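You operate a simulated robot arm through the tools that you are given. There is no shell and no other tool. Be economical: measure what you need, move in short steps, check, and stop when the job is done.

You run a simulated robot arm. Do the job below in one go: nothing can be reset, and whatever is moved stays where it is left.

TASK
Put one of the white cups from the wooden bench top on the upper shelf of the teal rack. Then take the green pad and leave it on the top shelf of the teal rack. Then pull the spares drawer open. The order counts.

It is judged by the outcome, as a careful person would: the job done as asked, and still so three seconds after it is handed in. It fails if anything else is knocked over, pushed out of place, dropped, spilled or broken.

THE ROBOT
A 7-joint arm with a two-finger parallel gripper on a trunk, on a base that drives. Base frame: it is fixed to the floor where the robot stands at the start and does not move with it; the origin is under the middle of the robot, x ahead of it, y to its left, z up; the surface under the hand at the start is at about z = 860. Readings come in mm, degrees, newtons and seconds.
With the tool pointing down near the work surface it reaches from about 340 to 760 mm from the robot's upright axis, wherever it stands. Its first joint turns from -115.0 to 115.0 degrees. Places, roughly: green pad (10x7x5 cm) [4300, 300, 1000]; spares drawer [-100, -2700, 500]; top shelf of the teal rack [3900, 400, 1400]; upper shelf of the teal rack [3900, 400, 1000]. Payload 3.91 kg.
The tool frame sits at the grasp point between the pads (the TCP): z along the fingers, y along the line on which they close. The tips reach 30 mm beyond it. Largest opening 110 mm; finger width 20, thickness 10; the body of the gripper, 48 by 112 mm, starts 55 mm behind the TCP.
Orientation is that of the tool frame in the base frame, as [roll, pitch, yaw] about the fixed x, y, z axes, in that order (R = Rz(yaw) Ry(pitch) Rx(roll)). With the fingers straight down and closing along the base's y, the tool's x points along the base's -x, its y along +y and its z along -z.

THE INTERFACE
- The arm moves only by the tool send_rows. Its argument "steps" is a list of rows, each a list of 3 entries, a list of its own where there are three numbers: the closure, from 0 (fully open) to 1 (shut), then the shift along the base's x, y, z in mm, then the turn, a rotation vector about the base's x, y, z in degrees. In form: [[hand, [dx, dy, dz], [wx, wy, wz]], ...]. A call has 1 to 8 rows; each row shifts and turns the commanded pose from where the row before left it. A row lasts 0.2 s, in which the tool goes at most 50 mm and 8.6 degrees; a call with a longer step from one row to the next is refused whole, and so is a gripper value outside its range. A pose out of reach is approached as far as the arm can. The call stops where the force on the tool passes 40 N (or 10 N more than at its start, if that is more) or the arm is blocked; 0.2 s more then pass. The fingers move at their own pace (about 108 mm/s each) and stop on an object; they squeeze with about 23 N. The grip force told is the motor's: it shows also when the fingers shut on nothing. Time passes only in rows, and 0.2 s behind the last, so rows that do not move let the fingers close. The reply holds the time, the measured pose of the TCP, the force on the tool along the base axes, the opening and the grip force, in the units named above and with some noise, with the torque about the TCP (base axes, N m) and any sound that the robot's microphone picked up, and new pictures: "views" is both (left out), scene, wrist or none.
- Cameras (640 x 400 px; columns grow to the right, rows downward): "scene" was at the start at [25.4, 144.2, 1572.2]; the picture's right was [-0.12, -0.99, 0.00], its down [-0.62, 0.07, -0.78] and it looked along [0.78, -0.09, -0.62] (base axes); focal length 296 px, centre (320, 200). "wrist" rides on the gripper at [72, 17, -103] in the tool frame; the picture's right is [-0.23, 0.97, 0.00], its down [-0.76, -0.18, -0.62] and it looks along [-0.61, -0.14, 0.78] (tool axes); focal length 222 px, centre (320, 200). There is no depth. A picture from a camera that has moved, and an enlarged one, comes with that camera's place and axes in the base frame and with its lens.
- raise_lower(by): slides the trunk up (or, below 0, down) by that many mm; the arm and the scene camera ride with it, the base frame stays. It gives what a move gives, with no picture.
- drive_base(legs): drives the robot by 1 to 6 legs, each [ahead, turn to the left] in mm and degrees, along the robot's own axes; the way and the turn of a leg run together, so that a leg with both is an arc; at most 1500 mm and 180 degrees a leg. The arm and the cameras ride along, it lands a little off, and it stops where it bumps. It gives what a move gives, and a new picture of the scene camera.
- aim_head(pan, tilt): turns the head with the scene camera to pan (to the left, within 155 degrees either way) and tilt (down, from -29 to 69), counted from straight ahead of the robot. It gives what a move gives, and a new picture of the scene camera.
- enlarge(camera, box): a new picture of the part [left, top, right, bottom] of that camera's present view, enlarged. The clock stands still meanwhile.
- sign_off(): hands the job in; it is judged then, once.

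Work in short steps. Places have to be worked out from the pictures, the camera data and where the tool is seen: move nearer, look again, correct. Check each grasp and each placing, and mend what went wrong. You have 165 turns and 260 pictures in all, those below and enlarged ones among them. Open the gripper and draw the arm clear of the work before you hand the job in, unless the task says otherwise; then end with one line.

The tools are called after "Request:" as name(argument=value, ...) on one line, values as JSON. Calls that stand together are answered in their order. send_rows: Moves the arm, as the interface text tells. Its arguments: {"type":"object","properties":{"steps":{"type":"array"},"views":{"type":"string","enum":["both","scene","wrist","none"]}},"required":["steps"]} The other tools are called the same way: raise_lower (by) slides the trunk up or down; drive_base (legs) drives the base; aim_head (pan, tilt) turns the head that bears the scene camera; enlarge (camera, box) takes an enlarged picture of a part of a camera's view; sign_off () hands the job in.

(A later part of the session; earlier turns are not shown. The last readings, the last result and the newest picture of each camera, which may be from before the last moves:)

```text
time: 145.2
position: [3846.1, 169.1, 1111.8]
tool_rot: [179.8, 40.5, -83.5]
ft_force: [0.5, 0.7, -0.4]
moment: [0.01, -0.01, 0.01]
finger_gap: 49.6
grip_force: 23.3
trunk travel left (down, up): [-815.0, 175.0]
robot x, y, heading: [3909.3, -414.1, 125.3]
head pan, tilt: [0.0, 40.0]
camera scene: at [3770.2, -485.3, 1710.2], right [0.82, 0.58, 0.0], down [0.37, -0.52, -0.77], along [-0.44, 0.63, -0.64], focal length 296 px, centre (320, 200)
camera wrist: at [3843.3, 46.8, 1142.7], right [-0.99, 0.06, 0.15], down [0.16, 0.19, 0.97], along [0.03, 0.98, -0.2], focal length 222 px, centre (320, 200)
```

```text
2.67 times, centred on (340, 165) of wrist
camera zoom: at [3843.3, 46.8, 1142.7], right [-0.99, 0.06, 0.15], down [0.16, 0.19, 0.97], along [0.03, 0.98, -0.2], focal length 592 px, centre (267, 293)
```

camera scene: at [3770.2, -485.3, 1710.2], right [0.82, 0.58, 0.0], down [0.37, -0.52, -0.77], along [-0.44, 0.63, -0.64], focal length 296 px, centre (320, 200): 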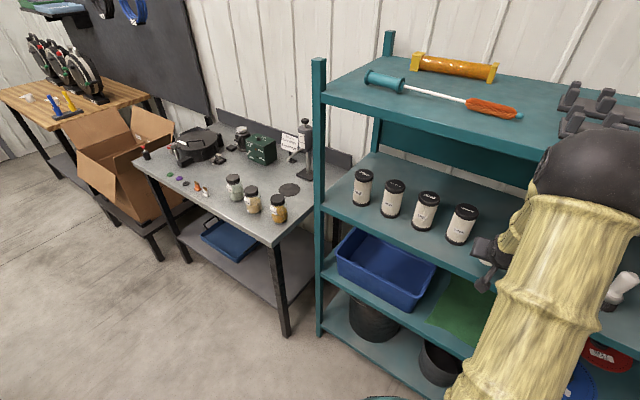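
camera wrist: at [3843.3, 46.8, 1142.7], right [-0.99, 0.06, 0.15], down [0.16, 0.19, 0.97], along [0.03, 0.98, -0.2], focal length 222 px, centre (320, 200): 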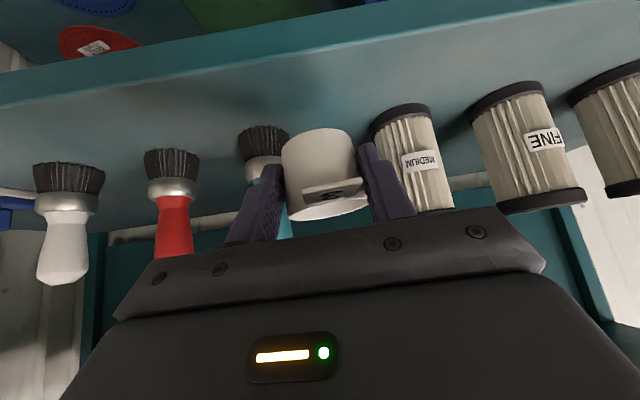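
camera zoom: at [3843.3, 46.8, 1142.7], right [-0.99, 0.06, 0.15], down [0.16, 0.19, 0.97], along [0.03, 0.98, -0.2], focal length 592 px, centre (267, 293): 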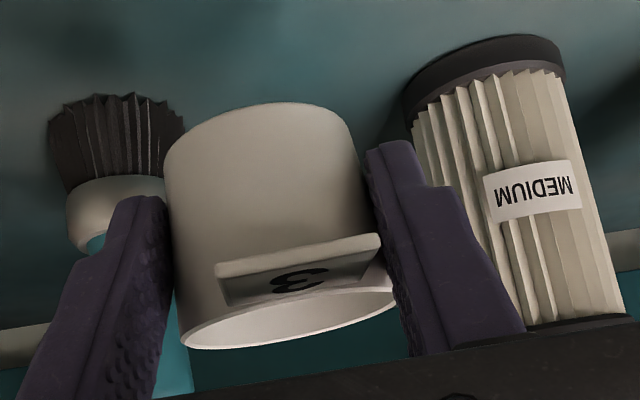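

The cup leans ~5° away; I'll compensate with −5° of tool pitch. Cup centre is ~15 mm ahead of the TCP, so move TCP to (3833, 230), staying 25 mm above the shelf.

Request:
send_rows(steps=[[0.9, [0, 0, 0], [-5, -0.5, 0]], [0.9, [-4, 15, -10], [0, 0, 0]], [0.9, [-4, 15, -10], [0, 0, 0]], [0.9, [-3, 15, -15], [0, 0, 0]], [0.9, [-2, 15, -15], [0, 0, 0]], [0.9, [0, 0, 0], [0, 0, 0]]])

```text
time: 146.6
position: [3832.0, 229.3, 1062.5]
tool_rot: [179.8, 35.4, -83.6]
ft_force: [0.7, -0.2, 0.2]
moment: [0.0, 0.02, 0.02]
finger_gap: 50.0
grip_force: 22.5
trunk travel left (down, up): [-815.0, 175.0]
robot x, y, heading: [3912.3, -421.3, 125.2]
head pan, tilt: [0.0, 40.0]
camera scene: at [3769.7, -484.8, 1710.1], right [0.82, 0.58, 0.0], down [0.37, -0.52, -0.77], along [-0.44, 0.62, -0.64], focal length 296 px, centre (320, 200)
camera wrist: at [3829.1, 110.2, 1103.3], right [-0.99, 0.07, 0.13], down [0.15, 0.28, 0.95], along [0.03, 0.96, -0.29], focal length 222 px, centre (320, 200)
```

scene: 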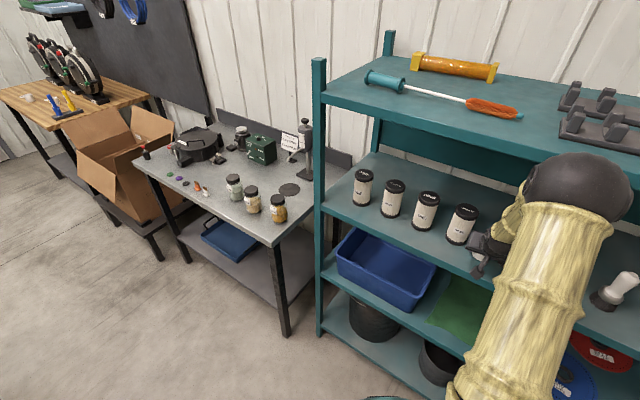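
wrist: 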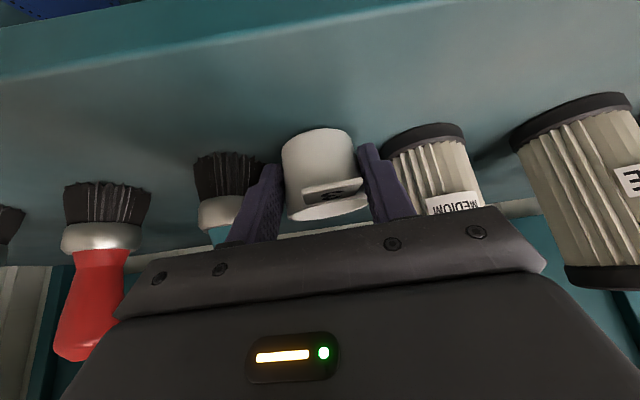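

Shelf edge ~y 195, cup base ~28 mm above the shelf, well inside the edge. Lower gently.

Request:
send_rows(steps=[[0.9, [0, 0, -10], [0, 0, 0]], [0.9, [0, 0, -8], [0, 0, 0]], [0.9, [0, 0, -4], [0, 0, 0]], [0.9, [0, 0, -3], [0, 0, 0]], [0.9, [0, 0, 0], [0, 0, 0]]], views="wrist")

```text
time: 147.3
position: [3831.8, 233.5, 1050.1]
tool_rot: [180.0, 36.6, -83.4]
ft_force: [0.3, 1.0, 15.6]
moment: [0.17, -0.12, -0.04]
finger_gap: 48.7
grip_force: 23.0
trunk travel left (down, up): [-815.0, 175.0]
robot x, y, heading: [3910.0, -417.2, 125.3]
head pan, tilt: [0.0, 40.0]
stopped in row 3: the force on the tool passed its limit at 45 N (the readings are from after the stop); the commanded pose is now the measured one
camera wrist: at [3829.6, 114.1, 1088.8], right [-0.99, 0.07, 0.14], down [0.15, 0.26, 0.95], along [0.03, 0.96, -0.26], focal length 222 px, centre (320, 200)
```

wrist: 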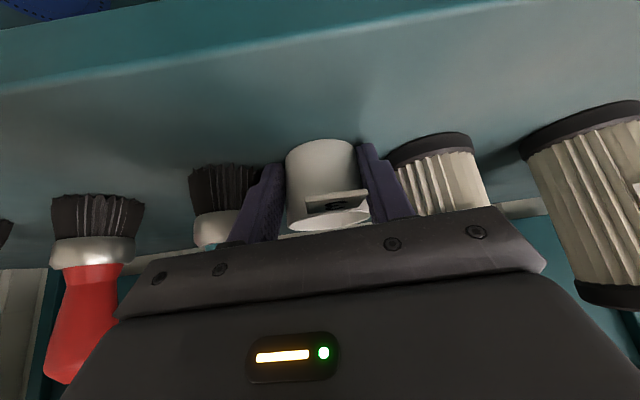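

Contact at 15 N. Enlarge to check whether the cup stands on the shelf.

Request:
enlarge(camera="wrist", box=[180, 90, 500, 250])

```text
2.00 times, centred on (340, 170) of wrist
camera zoom: at [3829.6, 114.1, 1088.8], right [-0.99, 0.07, 0.14], down [0.15, 0.26, 0.95], along [0.03, 0.96, -0.26], focal length 444 px, centre (280, 260)
```

zoom: 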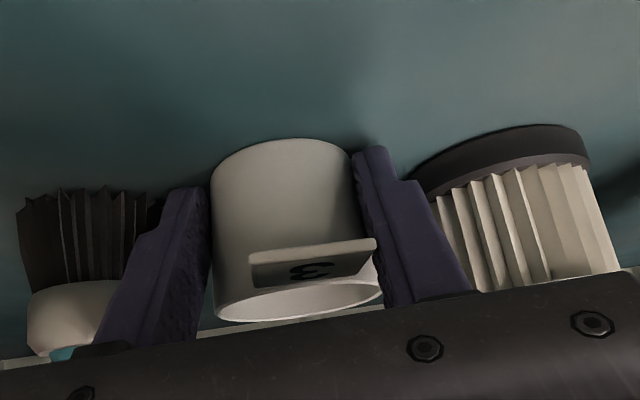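

Contact height matches the bench offset (shelf ≈1011–1014 + 36), so the cup is on the shelf. Open slightly to release.

Request:
send_rows(steps=[[0.52, [0, 0, 0], [0, 0, 0]], [0.47, [0, 0, 0], [0, 0, 0]], [0.42, [0, 0, 0], [0, 0, 0]], [0.42, [0, 0, 0], [0, 0, 0]]], views="wrist")

```text
time: 148.3
position: [3826.5, 233.1, 1051.0]
tool_rot: [179.9, 36.8, -83.2]
ft_force: [-18.0, 7.3, 29.3]
moment: [0.53, 0.15, 0.97]
finger_gap: 58.0
grip_force: 0.0
trunk travel left (down, up): [-815.0, 175.0]
robot x, y, heading: [3911.9, -419.6, 125.2]
head pan, tilt: [0.0, 40.0]
camera wrist: at [3825.7, 113.2, 1088.6], right [-0.99, 0.06, 0.14], down [0.15, 0.26, 0.95], along [0.03, 0.96, -0.26], focal length 222 px, centre (320, 200)
```

wrist: 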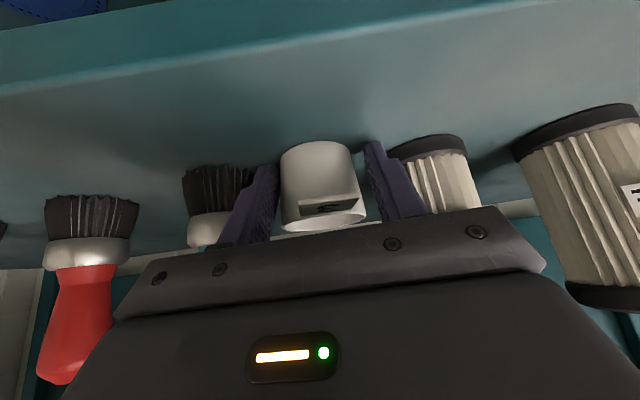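

Unexpected side/up force on the tool. Ease up a few millimetres to relieve and see.

Request:
send_rows(steps=[[0.42, [0, 0, 3], [0, 0, 0]], [0.42, [0, 0, 0], [0, 0, 0]]], views="wrist")

Request:
enlarge(camera="wrist", box=[150, 90, 470, 250])

```text
time: 148.9
position: [3830.3, 232.4, 1049.6]
tool_rot: [180.0, 36.4, -83.4]
ft_force: [-17.4, 9.3, 20.4]
moment: [0.49, -0.04, 0.48]
finger_gap: 55.7
grip_force: 0.0
trunk travel left (down, up): [-815.0, 175.0]
robot x, y, heading: [3910.1, -419.7, 125.3]
head pan, tilt: [0.0, 40.0]
camera wrist: at [3827.5, 113.3, 1089.5], right [-0.99, 0.07, 0.14], down [0.15, 0.26, 0.95], along [0.03, 0.96, -0.27], focal length 222 px, centre (320, 200)
```

wrist: 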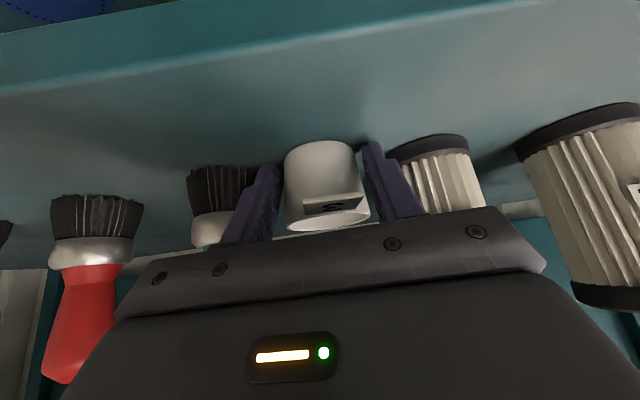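

```text
2.00 times, centred on (310, 170) of wrist
camera zoom: at [3827.5, 113.3, 1089.5], right [-0.99, 0.07, 0.14], down [0.15, 0.26, 0.95], along [0.03, 0.96, -0.27], focal length 444 px, centre (340, 260)
```

zoom: 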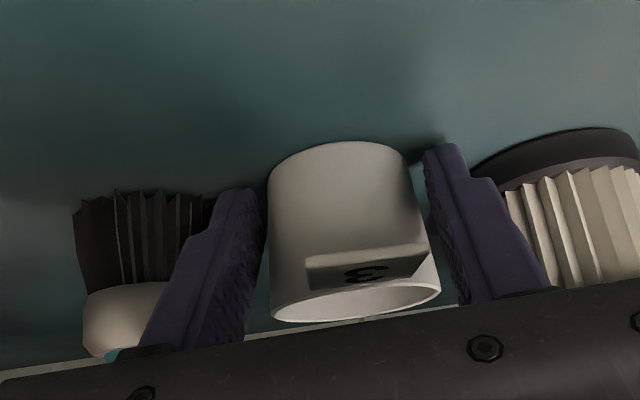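

The fingertips themselves seem to be pressing on the shelf (up-force plus friction resisting opening). Raise further along z.

Request:
send_rows(steps=[[0.45, [0, 0, 6], [0, 0, 0]], [0.45, [0, 0, 4], [0, 0, 0]], [0.42, [0, 0, 0], [0, 0, 0]]], views="wrist")

Request:
enlarge(camera="wrist", box=[150, 90, 470, 250])

```text
time: 149.7
position: [3834.1, 231.7, 1058.7]
tool_rot: [179.9, 36.1, -83.6]
ft_force: [-0.1, 0.0, 0.2]
moment: [-0.01, -0.01, 0.01]
finger_gap: 63.8
grip_force: 0.0
trunk travel left (down, up): [-815.0, 175.0]
robot x, y, heading: [3910.8, -416.8, 125.3]
head pan, tilt: [0.0, 40.0]
camera wrist: at [3831.2, 113.2, 1098.5], right [-0.99, 0.07, 0.14], down [0.15, 0.27, 0.95], along [0.03, 0.96, -0.28], focal length 222 px, centre (320, 200)
```

wrist: 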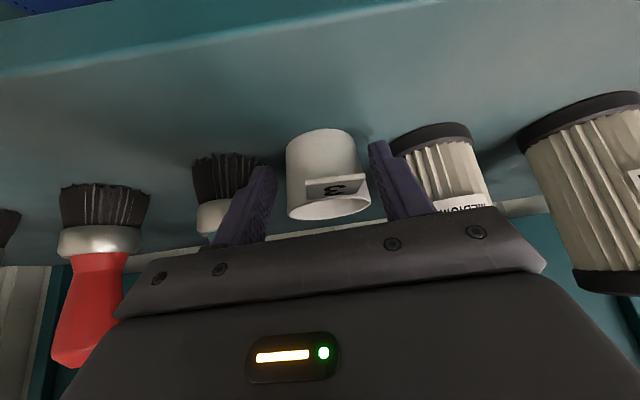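

```text
2.00 times, centred on (310, 170) of wrist
camera zoom: at [3831.2, 113.2, 1098.5], right [-0.99, 0.07, 0.14], down [0.15, 0.27, 0.95], along [0.03, 0.96, -0.28], focal length 444 px, centre (340, 260)
```

zoom: 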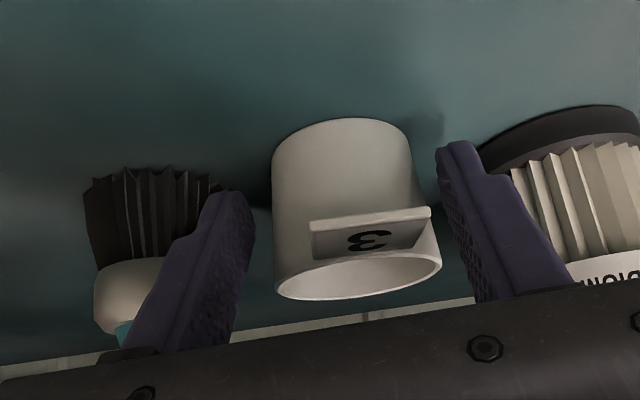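

Cup is standing free on the shelf with forces zero. Withdraw along the tool axis.

Request:
send_rows(steps=[[0.4, [0.7, -6, 8], [0, 0, 0]], [0.38, [1.3, -12, 16], [0, 0, 0]], [0.36, [2, -18, 24], [0, 0, 0]], [0.3, [2.6, -24, 32], [0, 0, 0]], [0.2, [2.6, -24, 32], [0, 0, 0]], [0.1, [2.6, -24, 32], [0, 0, 0]], [0.0, [2, -20, 32], [0, 0, 0]], [0.0, [0, 0, 0], [0, 0, 0]]])

```text
time: 151.5
position: [3846.1, 104.7, 1234.6]
tool_rot: [179.9, 36.1, -83.5]
ft_force: [-0.6, 0.0, -0.1]
moment: [-0.03, 0.02, 0.01]
finger_gap: 110.2
grip_force: 0.1
trunk travel left (down, up): [-815.0, 175.0]
robot x, y, heading: [3907.8, -419.1, 125.5]
head pan, tilt: [0.0, 40.0]
camera scene: at [3769.7, -483.4, 1710.1], right [0.82, 0.58, 0.0], down [0.37, -0.53, -0.77], along [-0.44, 0.62, -0.64], focal length 296 px, centre (320, 200)
camera wrist: at [3843.6, -14.7, 1274.1], right [-0.99, 0.07, 0.14], down [0.15, 0.27, 0.95], along [0.03, 0.96, -0.27], focal length 222 px, centre (320, 200)
```

scene: 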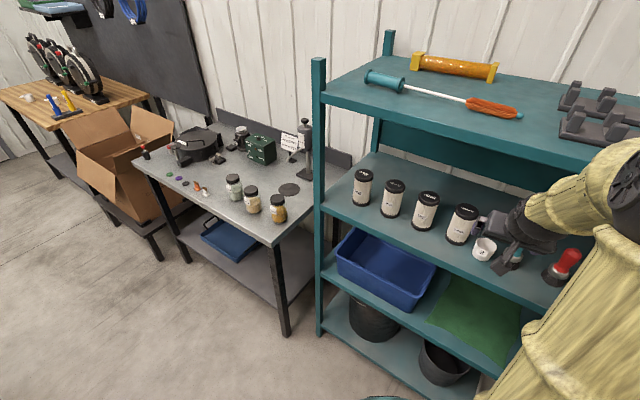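
wrist: 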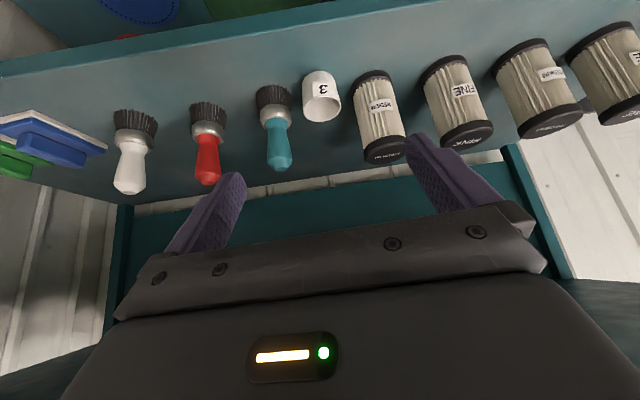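

Cup 3 stands upright on the upper shelf and nothing else has moved. Next, the green pad: look at it.

Request:
aim_head(pan=-68, tilt=32)

Request:
send_rows(steps=[[0, [1, -12, 35], [0, 0, 0]], [0, [1, -12, 35], [0, 0, 0]], [0, [0, 0, 0], [0, 0, 0]]])

```text
time: 152.9
position: [3846.1, 103.9, 1233.0]
tool_rot: [179.9, 36.2, -83.4]
ft_force: [1.1, 0.2, -1.6]
moment: [0.03, -0.03, 0.01]
finger_gap: 110.0
grip_force: 0.1
trunk travel left (down, up): [-815.0, 175.0]
robot x, y, heading: [3913.4, -418.6, 125.5]
head pan, tilt: [-68.0, 32.0]
camera scene: at [3867.2, -478.4, 1722.4], right [0.84, -0.54, 0.0], down [-0.29, -0.45, -0.85], along [0.46, 0.71, -0.53], focal length 296 px, centre (320, 200)
```

scene: 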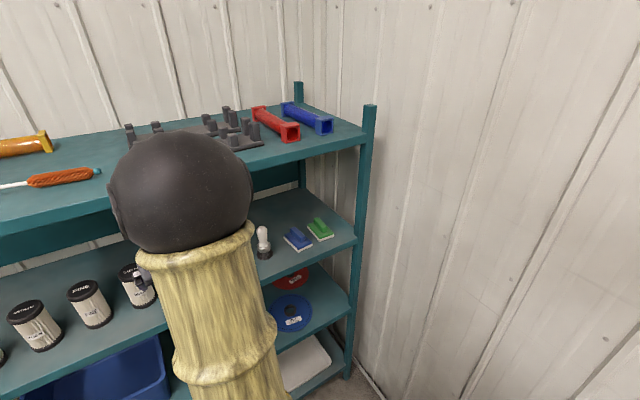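

```text
time: 153.7
position: [3849.7, 80.6, 1304.4]
tool_rot: [179.9, 36.0, -83.6]
ft_force: [0.5, 0.1, 0.4]
moment: [0.02, -0.01, -0.02]
finger_gap: 110.2
grip_force: 0.0
trunk travel left (down, up): [-815.0, 175.0]
robot x, y, heading: [3911.0, -414.8, 125.2]
head pan, tilt: [-68.0, 32.0]
camera scene: at [3867.5, -478.0, 1722.4], right [0.84, -0.54, 0.0], down [-0.29, -0.45, -0.85], along [0.46, 0.71, -0.53], focal length 296 px, centre (320, 200)
camera wrist: at [3845.6, -38.3, 1344.5], right [-0.99, 0.07, 0.14], down [0.15, 0.27, 0.95], along [0.03, 0.96, -0.27], focal length 222 px, centre (320, 200)
```

scene: 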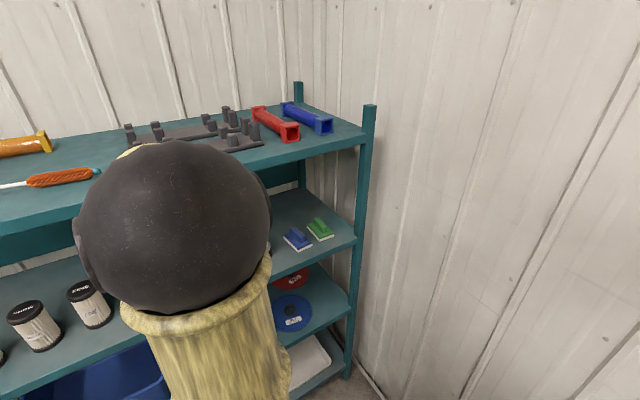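
wrist: 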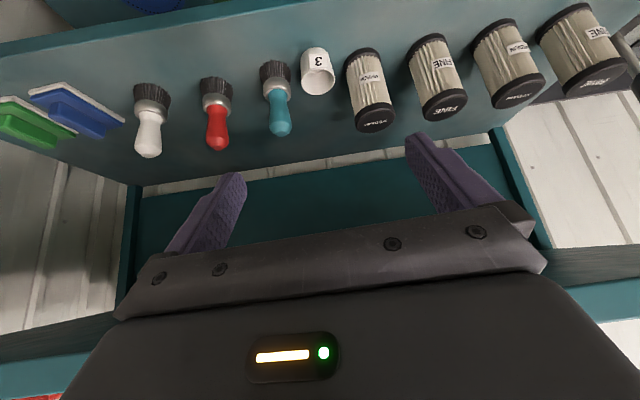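

Reposition: turn left, reverse toward the end wall (hand stays over the aisle), then turn back so the hand points at the pad.

Request:
drive_base(legs=[[0, 78], [-160, 0]])

Request:
drive_base(legs=[[0, -109]])

```text
time: 160.1
position: [3556.8, -311.6, 1305.5]
tool_rot: [179.9, 36.2, -5.5]
ft_force: [0.2, 0.9, -0.8]
moment: [0.02, 0.04, -0.01]
finger_gap: 110.2
grip_force: 0.1
trunk travel left (down, up): [-815.0, 175.0]
robot x, y, heading: [4055.7, -353.6, -156.6]
head pan, tilt: [-68.0, 32.0]
camera scene: at [4108.7, -406.6, 1722.4], right [0.7, 0.71, 0.0], down [0.38, -0.37, -0.85], along [-0.6, 0.6, -0.53], focal length 296 px, centre (320, 200)
```

scene: 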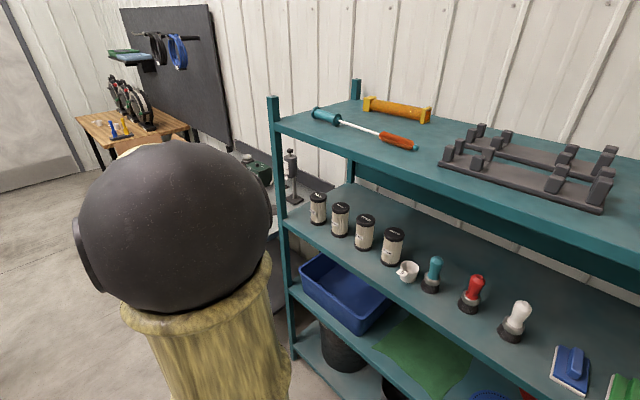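

```text
time: 167.2
position: [4259.6, 104.5, 1304.6]
tool_rot: [179.9, 36.1, -114.3]
ft_force: [0.7, -0.9, 0.1]
moment: [0.0, 0.0, 0.03]
finger_gap: 109.8
grip_force: 0.0
trunk travel left (down, up): [-815.0, 175.0]
robot x, y, heading: [4055.2, -356.5, 94.4]
head pan, tilt: [-68.0, 32.0]
camera scene: at [3987.6, -385.0, 1722.4], right [0.44, -0.9, 0.0], down [-0.47, -0.24, -0.85], along [0.76, 0.38, -0.53], focal length 296 px, centre (320, 200)
```

scene: 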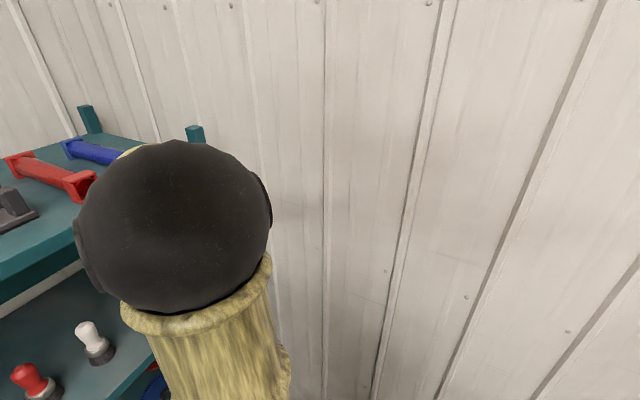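

Well placed. View with the wrist camera and the head straight ahead.

Request:
aim_head(pan=-20, tilt=38)

Request:
enlarge(camera="wrist", box=[0, 0, 640, 400])

```text
time: 168.3
position: [4259.1, 104.0, 1303.3]
tool_rot: [179.9, 36.2, -114.4]
ft_force: [-0.9, 0.9, -0.5]
moment: [0.0, 0.0, -0.01]
finger_gap: 109.9
grip_force: 0.0
trunk travel left (down, up): [-815.0, 175.0]
robot x, y, heading: [4057.1, -353.8, 94.2]
head pan, tilt: [-20.0, 38.0]
camera scene: at [3930.7, -341.7, 1713.2], right [0.96, -0.27, 0.0], down [-0.17, -0.59, -0.79], along [0.21, 0.76, -0.62], focal length 296 px, centre (320, 200)
```

scene: 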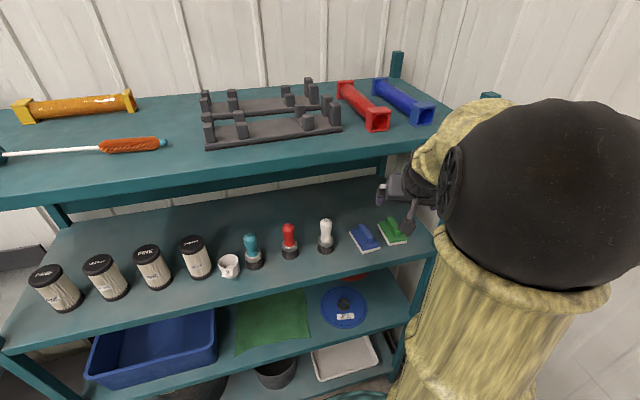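

```text
1.00 times, centred on (320, 200) of wrist (not enlarged: the box is as wide or as high as the picture)
camera zoom: at [4195.0, 3.9, 1344.3], right [-0.81, 0.57, 0.14], down [0.27, 0.15, 0.95], along [0.52, 0.81, -0.27], focal length 222 px, centre (320, 200)
```

zoom: 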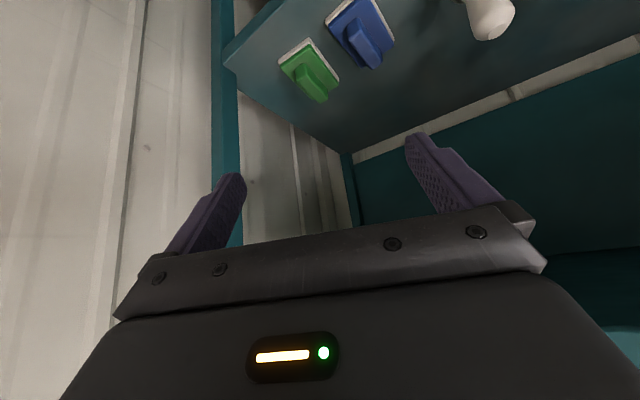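

Request:
enlarge(camera="wrist", box=[220, 0, 420, 125])

Request:
enlarge(camera="scene", box=[320, 190, 440, 265])

```text
3.20 times, centred on (320, 62) of wrist
camera zoom: at [4195.0, 3.9, 1344.3], right [-0.81, 0.57, 0.14], down [0.27, 0.15, 0.95], along [0.52, 0.81, -0.27], focal length 711 px, centre (320, 640)
```

zoom: 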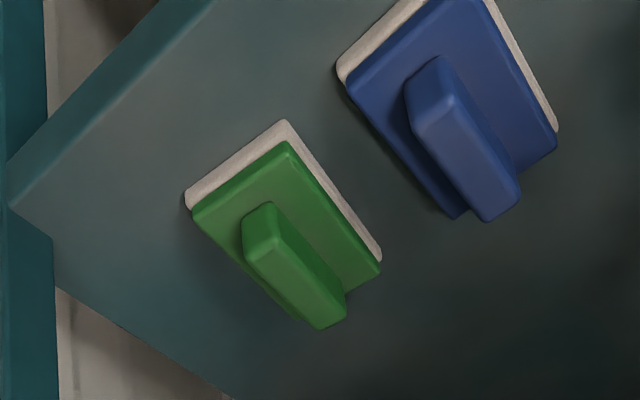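

```text
5.33 times, centred on (380, 228) of scene
camera zoom: at [3930.7, -341.7, 1713.2], right [0.96, -0.27, 0.0], down [-0.17, -0.59, -0.79], along [0.21, 0.76, -0.62], focal length 1579 px, centre (0, 53)
```

zoom: 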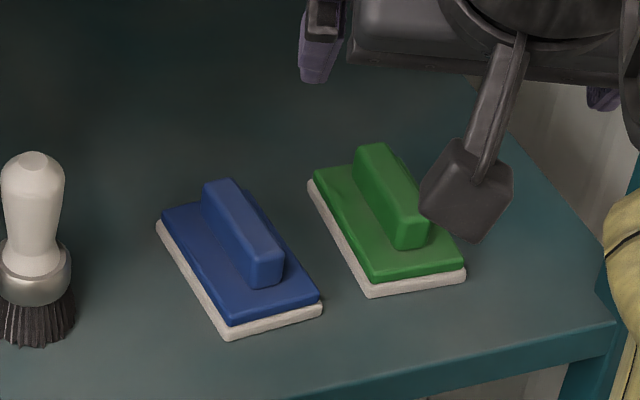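

The handle ridge runs at azimuth ≈83°, its top centre at about (4339, 260, 1070). I'll turn the tool to az 83°, fingers opened to 70 mm (to stay clear of the blue pad), and move to a pre-grasp point.

Request:
send_rows(steps=[[0.2, [10, 16, -31], [0, 0, 3.5]], [0.364, [15, 19, -31], [0, 0, 3.5]], [0.364, [16, 19, -31], [0, 0, 3.5]], [0.364, [16, 19, -31], [0, 0, 3.5]], [0.364, [15, 20, -30], [0, 0, 3.5]], [0.364, [0, 0, 0], [0, 0, 0]]])

```text
time: 169.7
position: [4331.4, 196.6, 1150.7]
tool_rot: [179.8, 36.2, -96.8]
ft_force: [-0.4, -0.7, -0.1]
moment: [0.01, -0.01, 0.0]
finger_gap: 69.7
grip_force: 0.0
trunk travel left (down, up): [-815.0, 175.0]
robot x, y, heading: [4055.6, -355.3, 94.5]
head pan, tilt: [-20.0, 38.0]
camera scene: at [3929.6, -342.6, 1713.1], right [0.96, -0.27, 0.0], down [-0.16, -0.59, -0.79], along [0.21, 0.76, -0.62], focal length 296 px, centre (320, 200)
camera wrist: at [4300.5, 82.0, 1190.5], right [-0.95, 0.3, 0.14], down [0.21, 0.22, 0.95], along [0.25, 0.93, -0.27], focal length 222 px, centre (320, 200)
```

scene: 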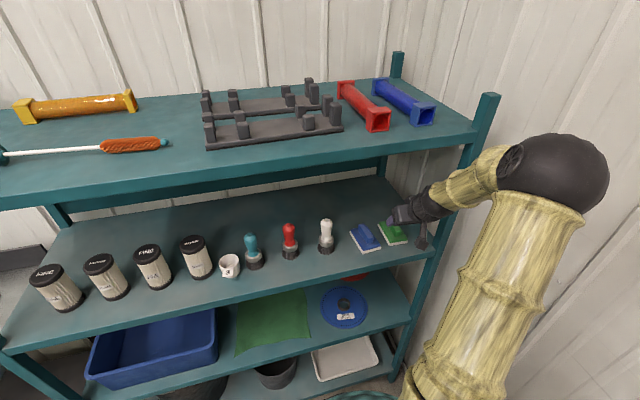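
wrist: 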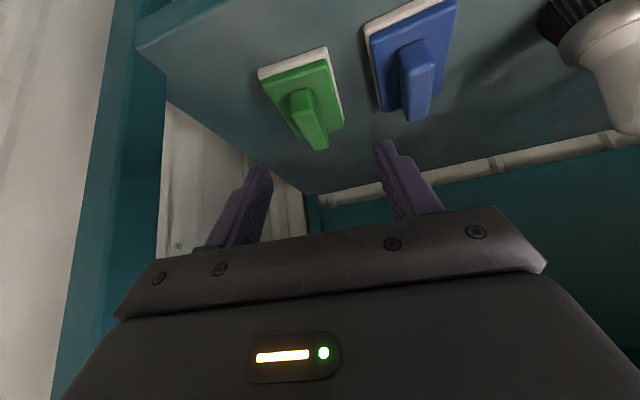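

Handle centre refined to ≈(4343, 256). Advance along the axis to straddle it.

Request:
send_rows(steps=[[0.364, [5, 17, -25], [0, 0, 0]], [0.364, [3, 17, -24], [0, 0, 0]], [0.364, [2, 12, -18], [0, 0, 0]], [0.364, [0, 0, 0], [0, 0, 0]]])

Request:
enlarge(camera="wrist", box=[180, 60, 500, 260])

```text
time: 170.7
position: [4341.8, 243.5, 1084.0]
tool_rot: [179.9, 36.2, -97.0]
ft_force: [0.4, 0.3, -0.4]
moment: [-0.02, 0.02, 0.0]
finger_gap: 70.2
grip_force: 0.1
trunk travel left (down, up): [-815.0, 175.0]
robot x, y, heading: [4053.7, -354.3, 94.4]
head pan, tilt: [-20.0, 38.0]
camera scene: at [3930.6, -342.1, 1713.2], right [0.96, -0.27, 0.0], down [-0.17, -0.59, -0.79], along [0.21, 0.76, -0.62], focal length 296 px, centre (320, 200)
camera wrist: at [4310.4, 128.7, 1123.7], right [-0.94, 0.3, 0.14], down [0.21, 0.22, 0.95], along [0.25, 0.93, -0.27], focal length 222 px, centre (320, 200)
```

scene: 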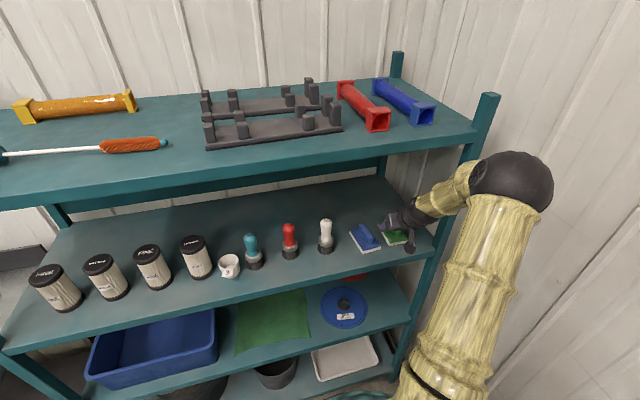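
wrist: 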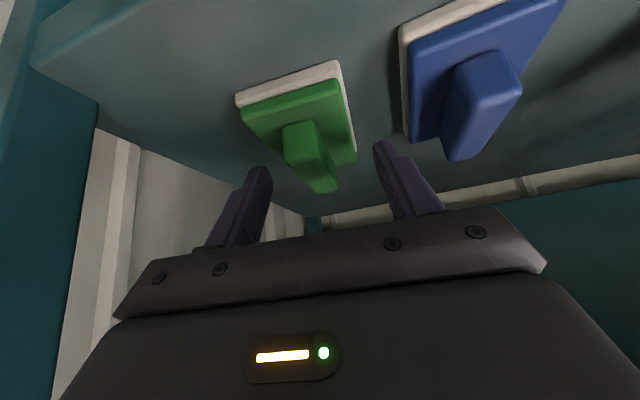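

```text
2.00 times, centred on (340, 160) of wrist
camera zoom: at [4310.4, 128.7, 1123.7], right [-0.94, 0.3, 0.14], down [0.21, 0.22, 0.95], along [0.25, 0.93, -0.27], focal length 444 px, centre (280, 280)
```

zoom: 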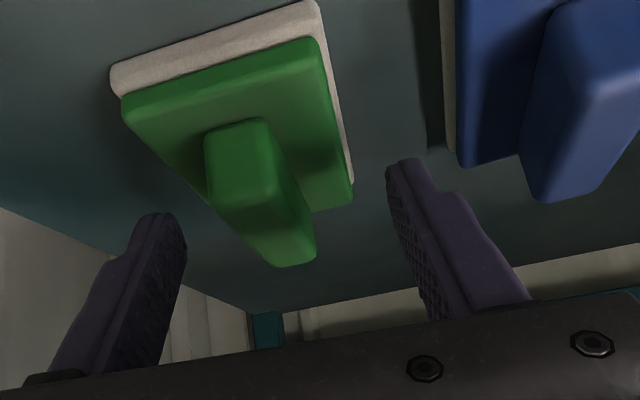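

Fingers straddle the handle, nearly centred. Lower the last few mm and close.

Request:
send_rows(steps=[[0.364, [2, 1, -5], [0, 0, 0]], [0.364, [1, 1, -4], [0, 0, 0]], [0.364, [0, 0, 0], [0, 0, 0]]], views="none")

Request:
send_rows(steps=[[0.6, [0, 0, 0], [0, 0, 0]], [0.8, [0, 0, 0], [0, 0, 0]], [1.0, [0, 0, 0], [0, 0, 0]], [1.0, [0, 0, 0], [0, 0, 0]]], views="wrist")

```text
time: 171.5
position: [4345.1, 246.0, 1074.2]
tool_rot: [180.0, 36.2, -96.9]
ft_force: [0.2, 0.1, -0.5]
moment: [0.0, -0.02, -0.04]
finger_gap: 69.7
grip_force: 0.0
trunk travel left (down, up): [-815.0, 175.0]
robot x, y, heading: [4056.3, -358.4, 94.3]
head pan, tilt: [-20.0, 38.0]
```

```text
time: 172.5
position: [4343.7, 244.7, 1074.3]
tool_rot: [179.9, 36.2, -96.8]
ft_force: [0.3, -0.2, 0.9]
moment: [0.07, -0.09, 0.0]
finger_gap: 21.9
grip_force: 23.2
trunk travel left (down, up): [-815.0, 175.0]
robot x, y, heading: [4055.8, -352.9, 94.5]
head pan, tilt: [-20.0, 38.0]
camera wrist: at [4313.8, 130.2, 1114.7], right [-0.94, 0.3, 0.14], down [0.21, 0.22, 0.95], along [0.25, 0.93, -0.27], focal length 222 px, centre (320, 200)
```

wrist: 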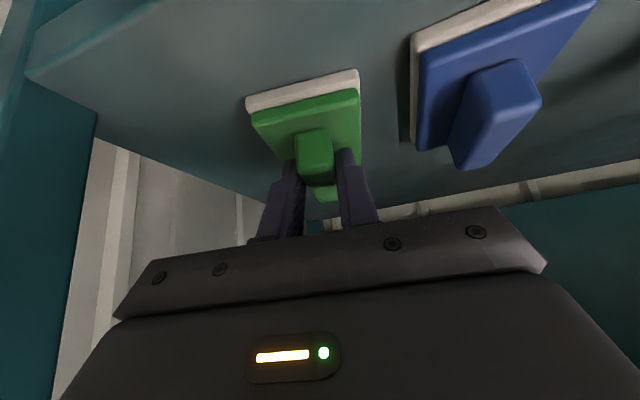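

Gripped the handle (21.9 mm). Lift 40 mm and check.

Request:
send_rows(steps=[[1.0, [0, 0, 12], [0, 0, 0]], [1.0, [0, 0, 15], [0, 0, 0]], [1.0, [0, 0, 15], [0, 0, 0]], [1.0, [0, 0, 0], [0, 0, 0]]], views="both")

```text
time: 173.5
position: [4344.6, 244.7, 1116.9]
tool_rot: [179.9, 36.1, -96.9]
ft_force: [0.6, 0.3, -1.9]
moment: [-0.05, 0.01, 0.0]
finger_gap: 21.5
grip_force: 23.3
trunk travel left (down, up): [-815.0, 175.0]
robot x, y, heading: [4053.4, -358.2, 94.4]
head pan, tilt: [-20.0, 38.0]
camera scene: at [3930.9, -341.2, 1713.1], right [0.96, -0.27, 0.0], down [-0.17, -0.59, -0.79], along [0.21, 0.76, -0.62], focal length 296 px, centre (320, 200)
camera wrist: at [4313.9, 130.0, 1156.5], right [-0.94, 0.3, 0.14], down [0.21, 0.22, 0.95], along [0.25, 0.93, -0.27], focal length 222 px, centre (320, 200)
```

scene: 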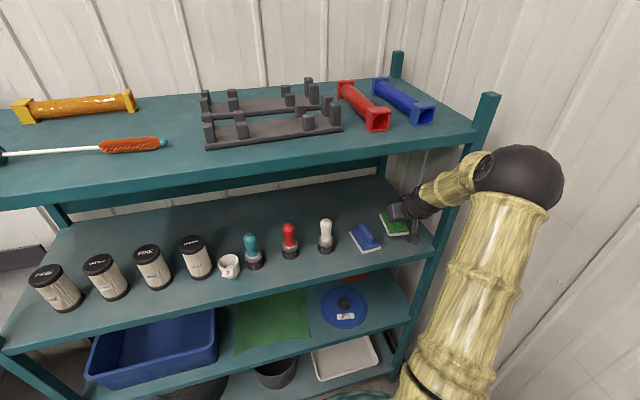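
wrist: 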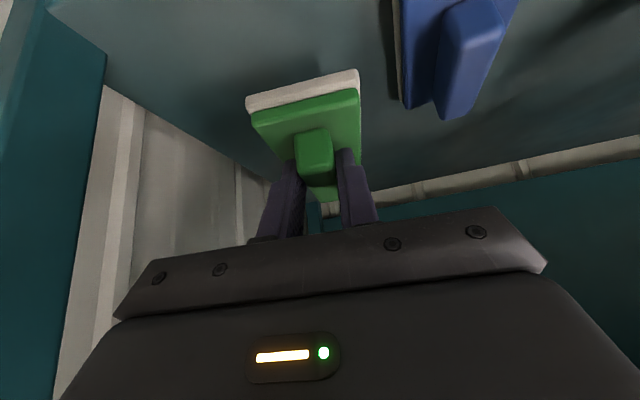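

Pad lifted cleanly. Withdraw straight out, then up/back to the retracted pose.

Request:
send_rows(steps=[[1.0, [-5, -25, 10], [0, 0, 0]], [1.0, [-12, -20, 30], [0, 0, -3.5]], [1.0, [-16, -22, 30], [0, 0, -3.5]], [1.0, [-16, -22, 30], [0, 0, -3.5]], [1.0, [-16, -22, 30], [0, 0, -3.5]], [1.0, [-16, -24, 30], [0, 0, -3.5]], [1.0, [-5, -6, 15], [0, 0, 0]], [1.0, [0, 0, 0], [0, 0, 0]]])

```text
time: 175.3
position: [4259.7, 103.5, 1290.5]
tool_rot: [179.9, 36.2, -114.5]
ft_force: [0.3, 0.1, -0.8]
moment: [-0.01, 0.0, 0.0]
finger_gap: 21.7
grip_force: 23.0
trunk travel left (down, up): [-815.0, 175.0]
robot x, y, heading: [4055.3, -353.8, 94.4]
head pan, tilt: [-20.0, 38.0]
camera scene: at [3930.4, -341.7, 1713.1], right [0.96, -0.27, 0.0], down [-0.17, -0.59, -0.79], along [0.21, 0.76, -0.62], focal length 296 px, centre (320, 200)
camera wrist: at [4194.1, 3.3, 1331.3], right [-0.81, 0.57, 0.14], down [0.27, 0.15, 0.95], along [0.52, 0.81, -0.27], focal length 222 px, centre (320, 200)
```

scene: 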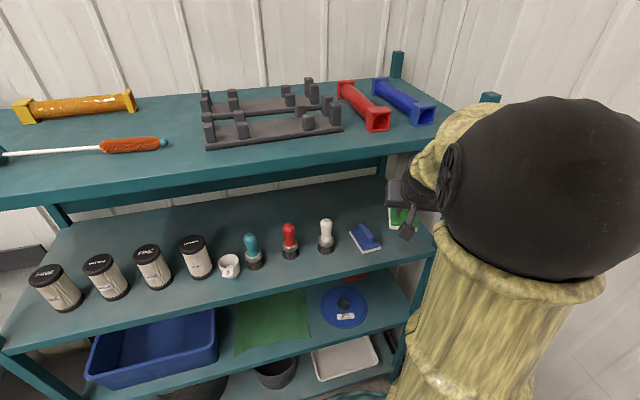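
wrist: 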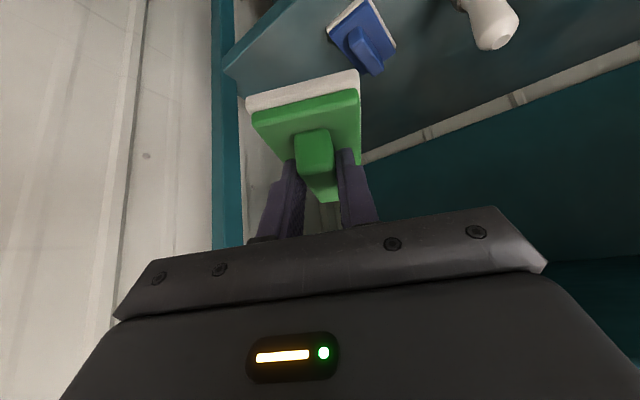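

Swing left to the aisle (pad passes between the shelf levels), then raise the trunk.

Request:
drive_base(legs=[[0, 95]])

Request:
raise_lower(by=175)

Request:
aim_head(pan=-75, tilt=42)

```text
time: 181.6
position: [3579.7, -192.8, 1291.5]
tool_rot: [179.9, 36.3, -19.4]
ft_force: [-0.8, 0.1, -1.3]
moment: [0.0, -0.03, 0.0]
finger_gap: 21.4
grip_force: 22.8
trunk travel left (down, up): [-815.0, 175.0]
robot x, y, heading: [4057.3, -355.6, -170.5]
head pan, tilt: [-20.0, 38.0]
camera scene: at [4054.2, -478.3, 1713.1], right [0.18, 0.98, 0.0], down [0.61, -0.11, -0.79], along [-0.77, 0.14, -0.62], focal length 296 px, centre (320, 200)
```

scene: 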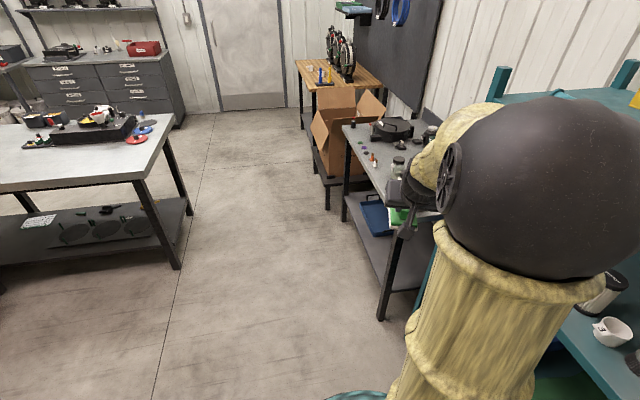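

```text
time: 183.5
position: [3580.0, -192.4, 1466.6]
tool_rot: [179.9, 36.1, -19.3]
ft_force: [-0.2, 0.6, -1.4]
moment: [-0.01, -0.04, 0.01]
finger_gap: 21.7
grip_force: 23.1
trunk travel left (down, up): [-990.0, 0.0]
robot x, y, heading: [4059.0, -353.7, -170.6]
head pan, tilt: [-20.0, 38.0]
```

```text
time: 184.8
position: [3579.8, -191.7, 1466.2]
tool_rot: [179.8, 36.1, -19.3]
ft_force: [0.6, -0.6, -0.2]
moment: [-0.02, -0.03, -0.03]
finger_gap: 21.7
grip_force: 23.1
trunk travel left (down, up): [-990.0, 0.0]
robot x, y, heading: [4053.3, -355.8, -170.5]
head pan, tilt: [-75.0, 42.0]
camera scene: at [4104.3, -418.0, 1882.2], right [0.91, 0.41, 0.0], down [0.28, -0.61, -0.74], along [-0.31, 0.68, -0.67], focal length 296 px, centre (320, 200)
```

scene: 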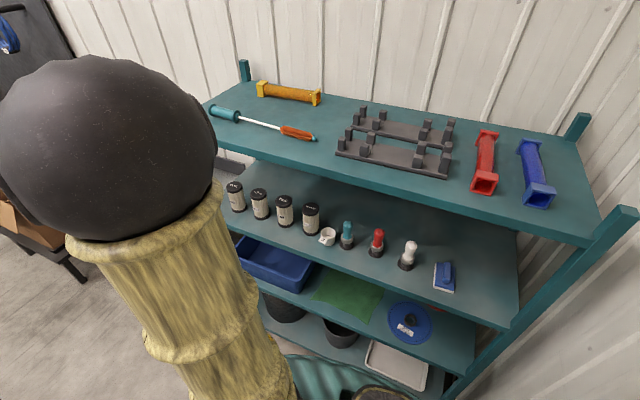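

Best free place on the top shelf: around (3735, 425), between the screwdriver, orange tube and fixture. Raise the hand 70 mm and drive to (3800, -320).

Request:
send_rows(steps=[[1.0, [0, 0, 25], [0, 0, 0]], [1.0, [0, 0, 25], [0, 0, 0]], [1.0, [0, 0, 25], [0, 0, 0]], [1.0, [0, 0, 0], [0, 0, 0]]], views="none")

Request:
drive_base(legs=[[0, -17.5], [257, 0]])

```text
time: 185.8
position: [3580.6, -191.7, 1541.4]
tool_rot: [179.9, 36.2, -19.4]
ft_force: [-1.3, 0.0, -1.5]
moment: [-0.01, -0.02, 0.03]
finger_gap: 21.5
grip_force: 23.6
trunk travel left (down, up): [-990.0, 0.0]
robot x, y, heading: [4052.1, -353.0, -170.5]
head pan, tilt: [-75.0, 42.0]
```

```text
time: 189.2
position: [3396.9, -18.6, 1541.4]
tool_rot: [180.0, 36.2, -37.1]
ft_force: [-0.5, -0.2, -1.4]
moment: [0.01, -0.03, 0.01]
finger_gap: 21.5
grip_force: 22.6
trunk travel left (down, up): [-990.0, 0.0]
robot x, y, heading: [3799.5, -316.8, 171.9]
head pan, tilt: [-75.0, 42.0]
camera scene: at [3826.5, -393.0, 1882.2], right [0.99, 0.12, 0.0], down [0.08, -0.66, -0.74], along [-0.09, 0.74, -0.67], focal length 296 px, centre (320, 200)
```

scene: 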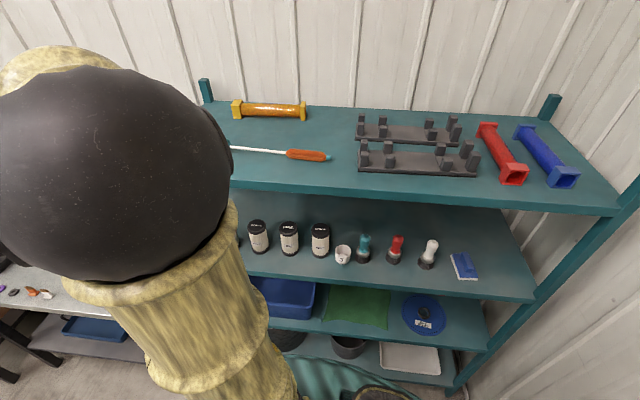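

Refined free centre: (3760, 425). Turn −50° to point the hand at it.

Request:
drive_base(legs=[[0, -50.4]])

Request:
aim_head(pan=-25, tilt=42)

```text
time: 192.8
position: [3771.8, 182.7, 1541.6]
tool_rot: [180.0, 36.2, -87.3]
ft_force: [-0.2, 0.7, -1.2]
moment: [-0.07, 0.01, 0.06]
finger_gap: 21.7
grip_force: 23.1
trunk travel left (down, up): [-990.0, 0.0]
robot x, y, heading: [3799.7, -313.5, 121.4]
head pan, tilt: [-75.0, 42.0]
camera scene: at [3758.4, -386.6, 1882.2], right [0.73, -0.69, 0.0], down [-0.46, -0.49, -0.74], along [0.51, 0.54, -0.67], focal length 296 px, centre (320, 200)
```

scene: 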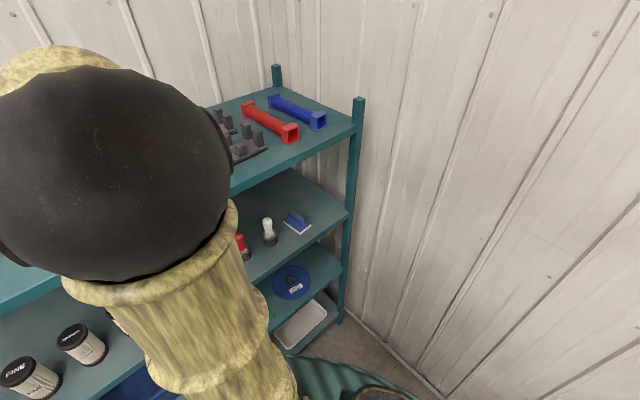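

```text
time: 194.0
position: [3770.9, 183.8, 1541.0]
tool_rot: [179.9, 36.1, -87.1]
ft_force: [0.3, 0.8, -1.3]
moment: [-0.04, -0.01, 0.0]
finger_gap: 21.8
grip_force: 23.0
trunk travel left (down, up): [-990.0, 0.0]
robot x, y, heading: [3799.0, -317.1, 121.6]
head pan, tilt: [-25.0, 42.0]
camera scene: at [3691.5, -364.4, 1882.2], right [0.99, 0.12, 0.0], down [0.08, -0.66, -0.74], along [-0.09, 0.74, -0.67], focal length 296 px, centre (320, 200)
```

scene: 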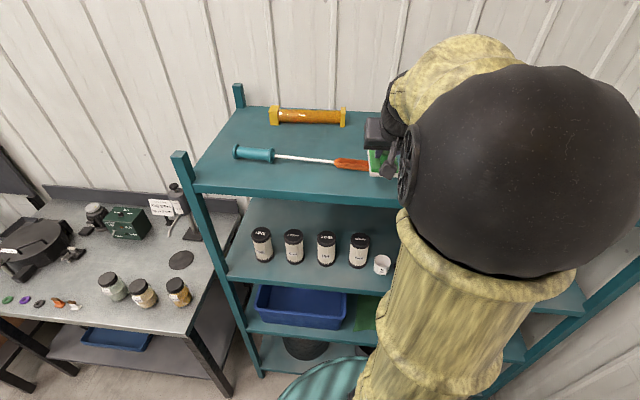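

Extend forward over the shelf at safe height.

Request:
send_rows(steps=[[1.0, [-2, 38, 0], [0, 0, 0]], [1.0, [-2, 38, 0], [0, 0, 0]], [1.0, [-2, 38, 0], [0, 0, 0]], [1.0, [0, 0, 0], [0, 0, 0]]])

```text
time: 195.0
position: [3764.7, 296.2, 1541.8]
tool_rot: [179.9, 36.2, -87.2]
ft_force: [0.1, -0.5, -0.4]
moment: [0.02, -0.03, -0.02]
finger_gap: 21.4
grip_force: 23.0
trunk travel left (down, up): [-990.0, 0.0]
robot x, y, heading: [3802.3, -315.1, 122.1]
head pan, tilt: [-25.0, 42.0]
camera scene: at [3691.4, -366.6, 1882.2], right [0.99, 0.12, 0.0], down [0.08, -0.66, -0.74], along [-0.09, 0.74, -0.67], focal length 296 px, centre (320, 200)
camera wrist: at [3754.3, 177.3, 1582.3], right [-0.98, 0.13, 0.14], down [0.17, 0.25, 0.95], along [0.09, 0.96, -0.27], focal length 222 px, centre (320, 200)
```

scene: 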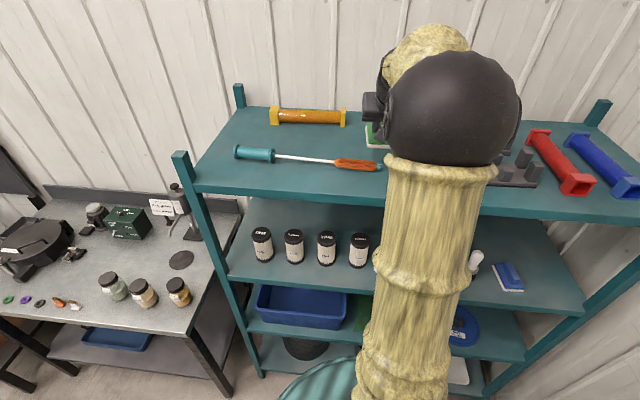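
wrist: 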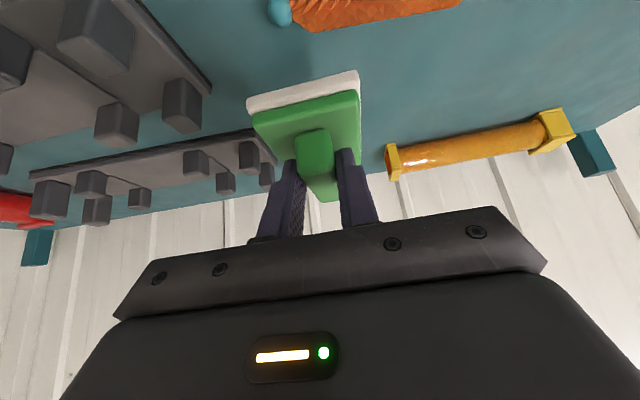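

Tracking is good and the pad hangs above the clear area. Go to (3752, 414) and start lowering.

Request:
send_rows(steps=[[1.0, [-4, 38, 0], [0, 0, 0]], [1.0, [-4, 38, 0], [0, 0, 0]], [1.0, [-4, 42, 0], [0, 0, 0]], [1.0, [0, 0, -20], [0, 0, 0]], [1.0, [0, 0, -20], [0, 0, 0]], [1.0, [0, 0, 0], [0, 0, 0]]])

```text
time: 196.4
position: [3752.4, 414.3, 1501.8]
tool_rot: [179.9, 36.2, -87.3]
ft_force: [0.5, -0.3, -1.0]
moment: [-0.01, -0.01, -0.01]
finger_gap: 21.6
grip_force: 22.8
trunk travel left (down, up): [-990.0, 0.0]
robot x, y, heading: [3799.6, -317.6, 121.8]
head pan, tilt: [-25.0, 42.0]
camera scene: at [3691.3, -365.0, 1882.2], right [0.99, 0.12, 0.0], down [0.08, -0.66, -0.74], along [-0.09, 0.74, -0.67], focal length 296 px, centre (320, 200)
camera wrist: at [3742.2, 295.6, 1540.5], right [-0.98, 0.13, 0.14], down [0.17, 0.26, 0.95], along [0.09, 0.96, -0.27], focal length 222 px, centre (320, 200)
```

scene: 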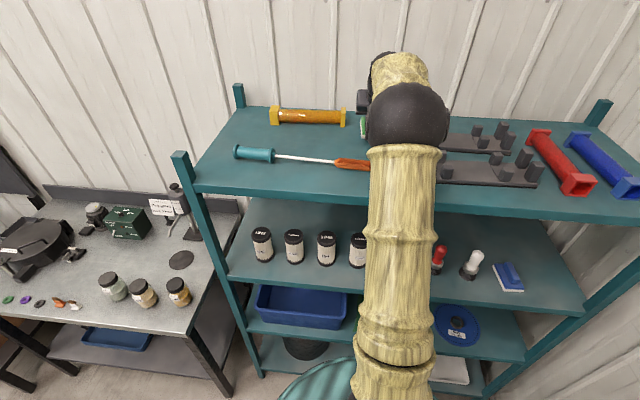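
wrist: 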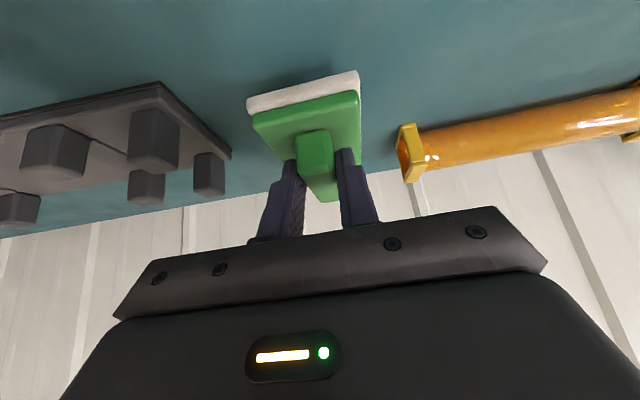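

All clear on both sides. Lower until contact.

Request:
send_rows(steps=[[1.0, [0, 0, -12], [0, 0, 0]], [1.0, [0, 0, -6], [0, 0, 0]], [1.0, [0, 0, -3], [0, 0, 0]], [1.0, [0, 0, -2], [0, 0, 0]], [1.0, [0, 0, 0], [0, 0, 0]]], views="wrist")

```text
time: 197.6
position: [3751.9, 416.0, 1477.7]
tool_rot: [179.8, 36.2, -87.2]
ft_force: [0.5, 1.1, 0.1]
moment: [-0.02, -0.02, -0.03]
finger_gap: 21.6
grip_force: 23.0
trunk travel left (down, up): [-990.0, 0.0]
robot x, y, heading: [3800.1, -317.1, 121.5]
head pan, tilt: [-25.0, 42.0]
camera wrist: at [3742.2, 296.7, 1517.5], right [-0.98, 0.13, 0.14], down [0.17, 0.26, 0.95], along [0.09, 0.96, -0.27], focal length 222 px, centre (320, 200)
```

wrist: 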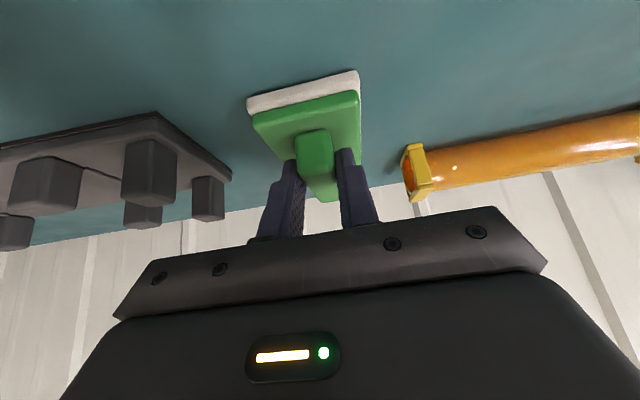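

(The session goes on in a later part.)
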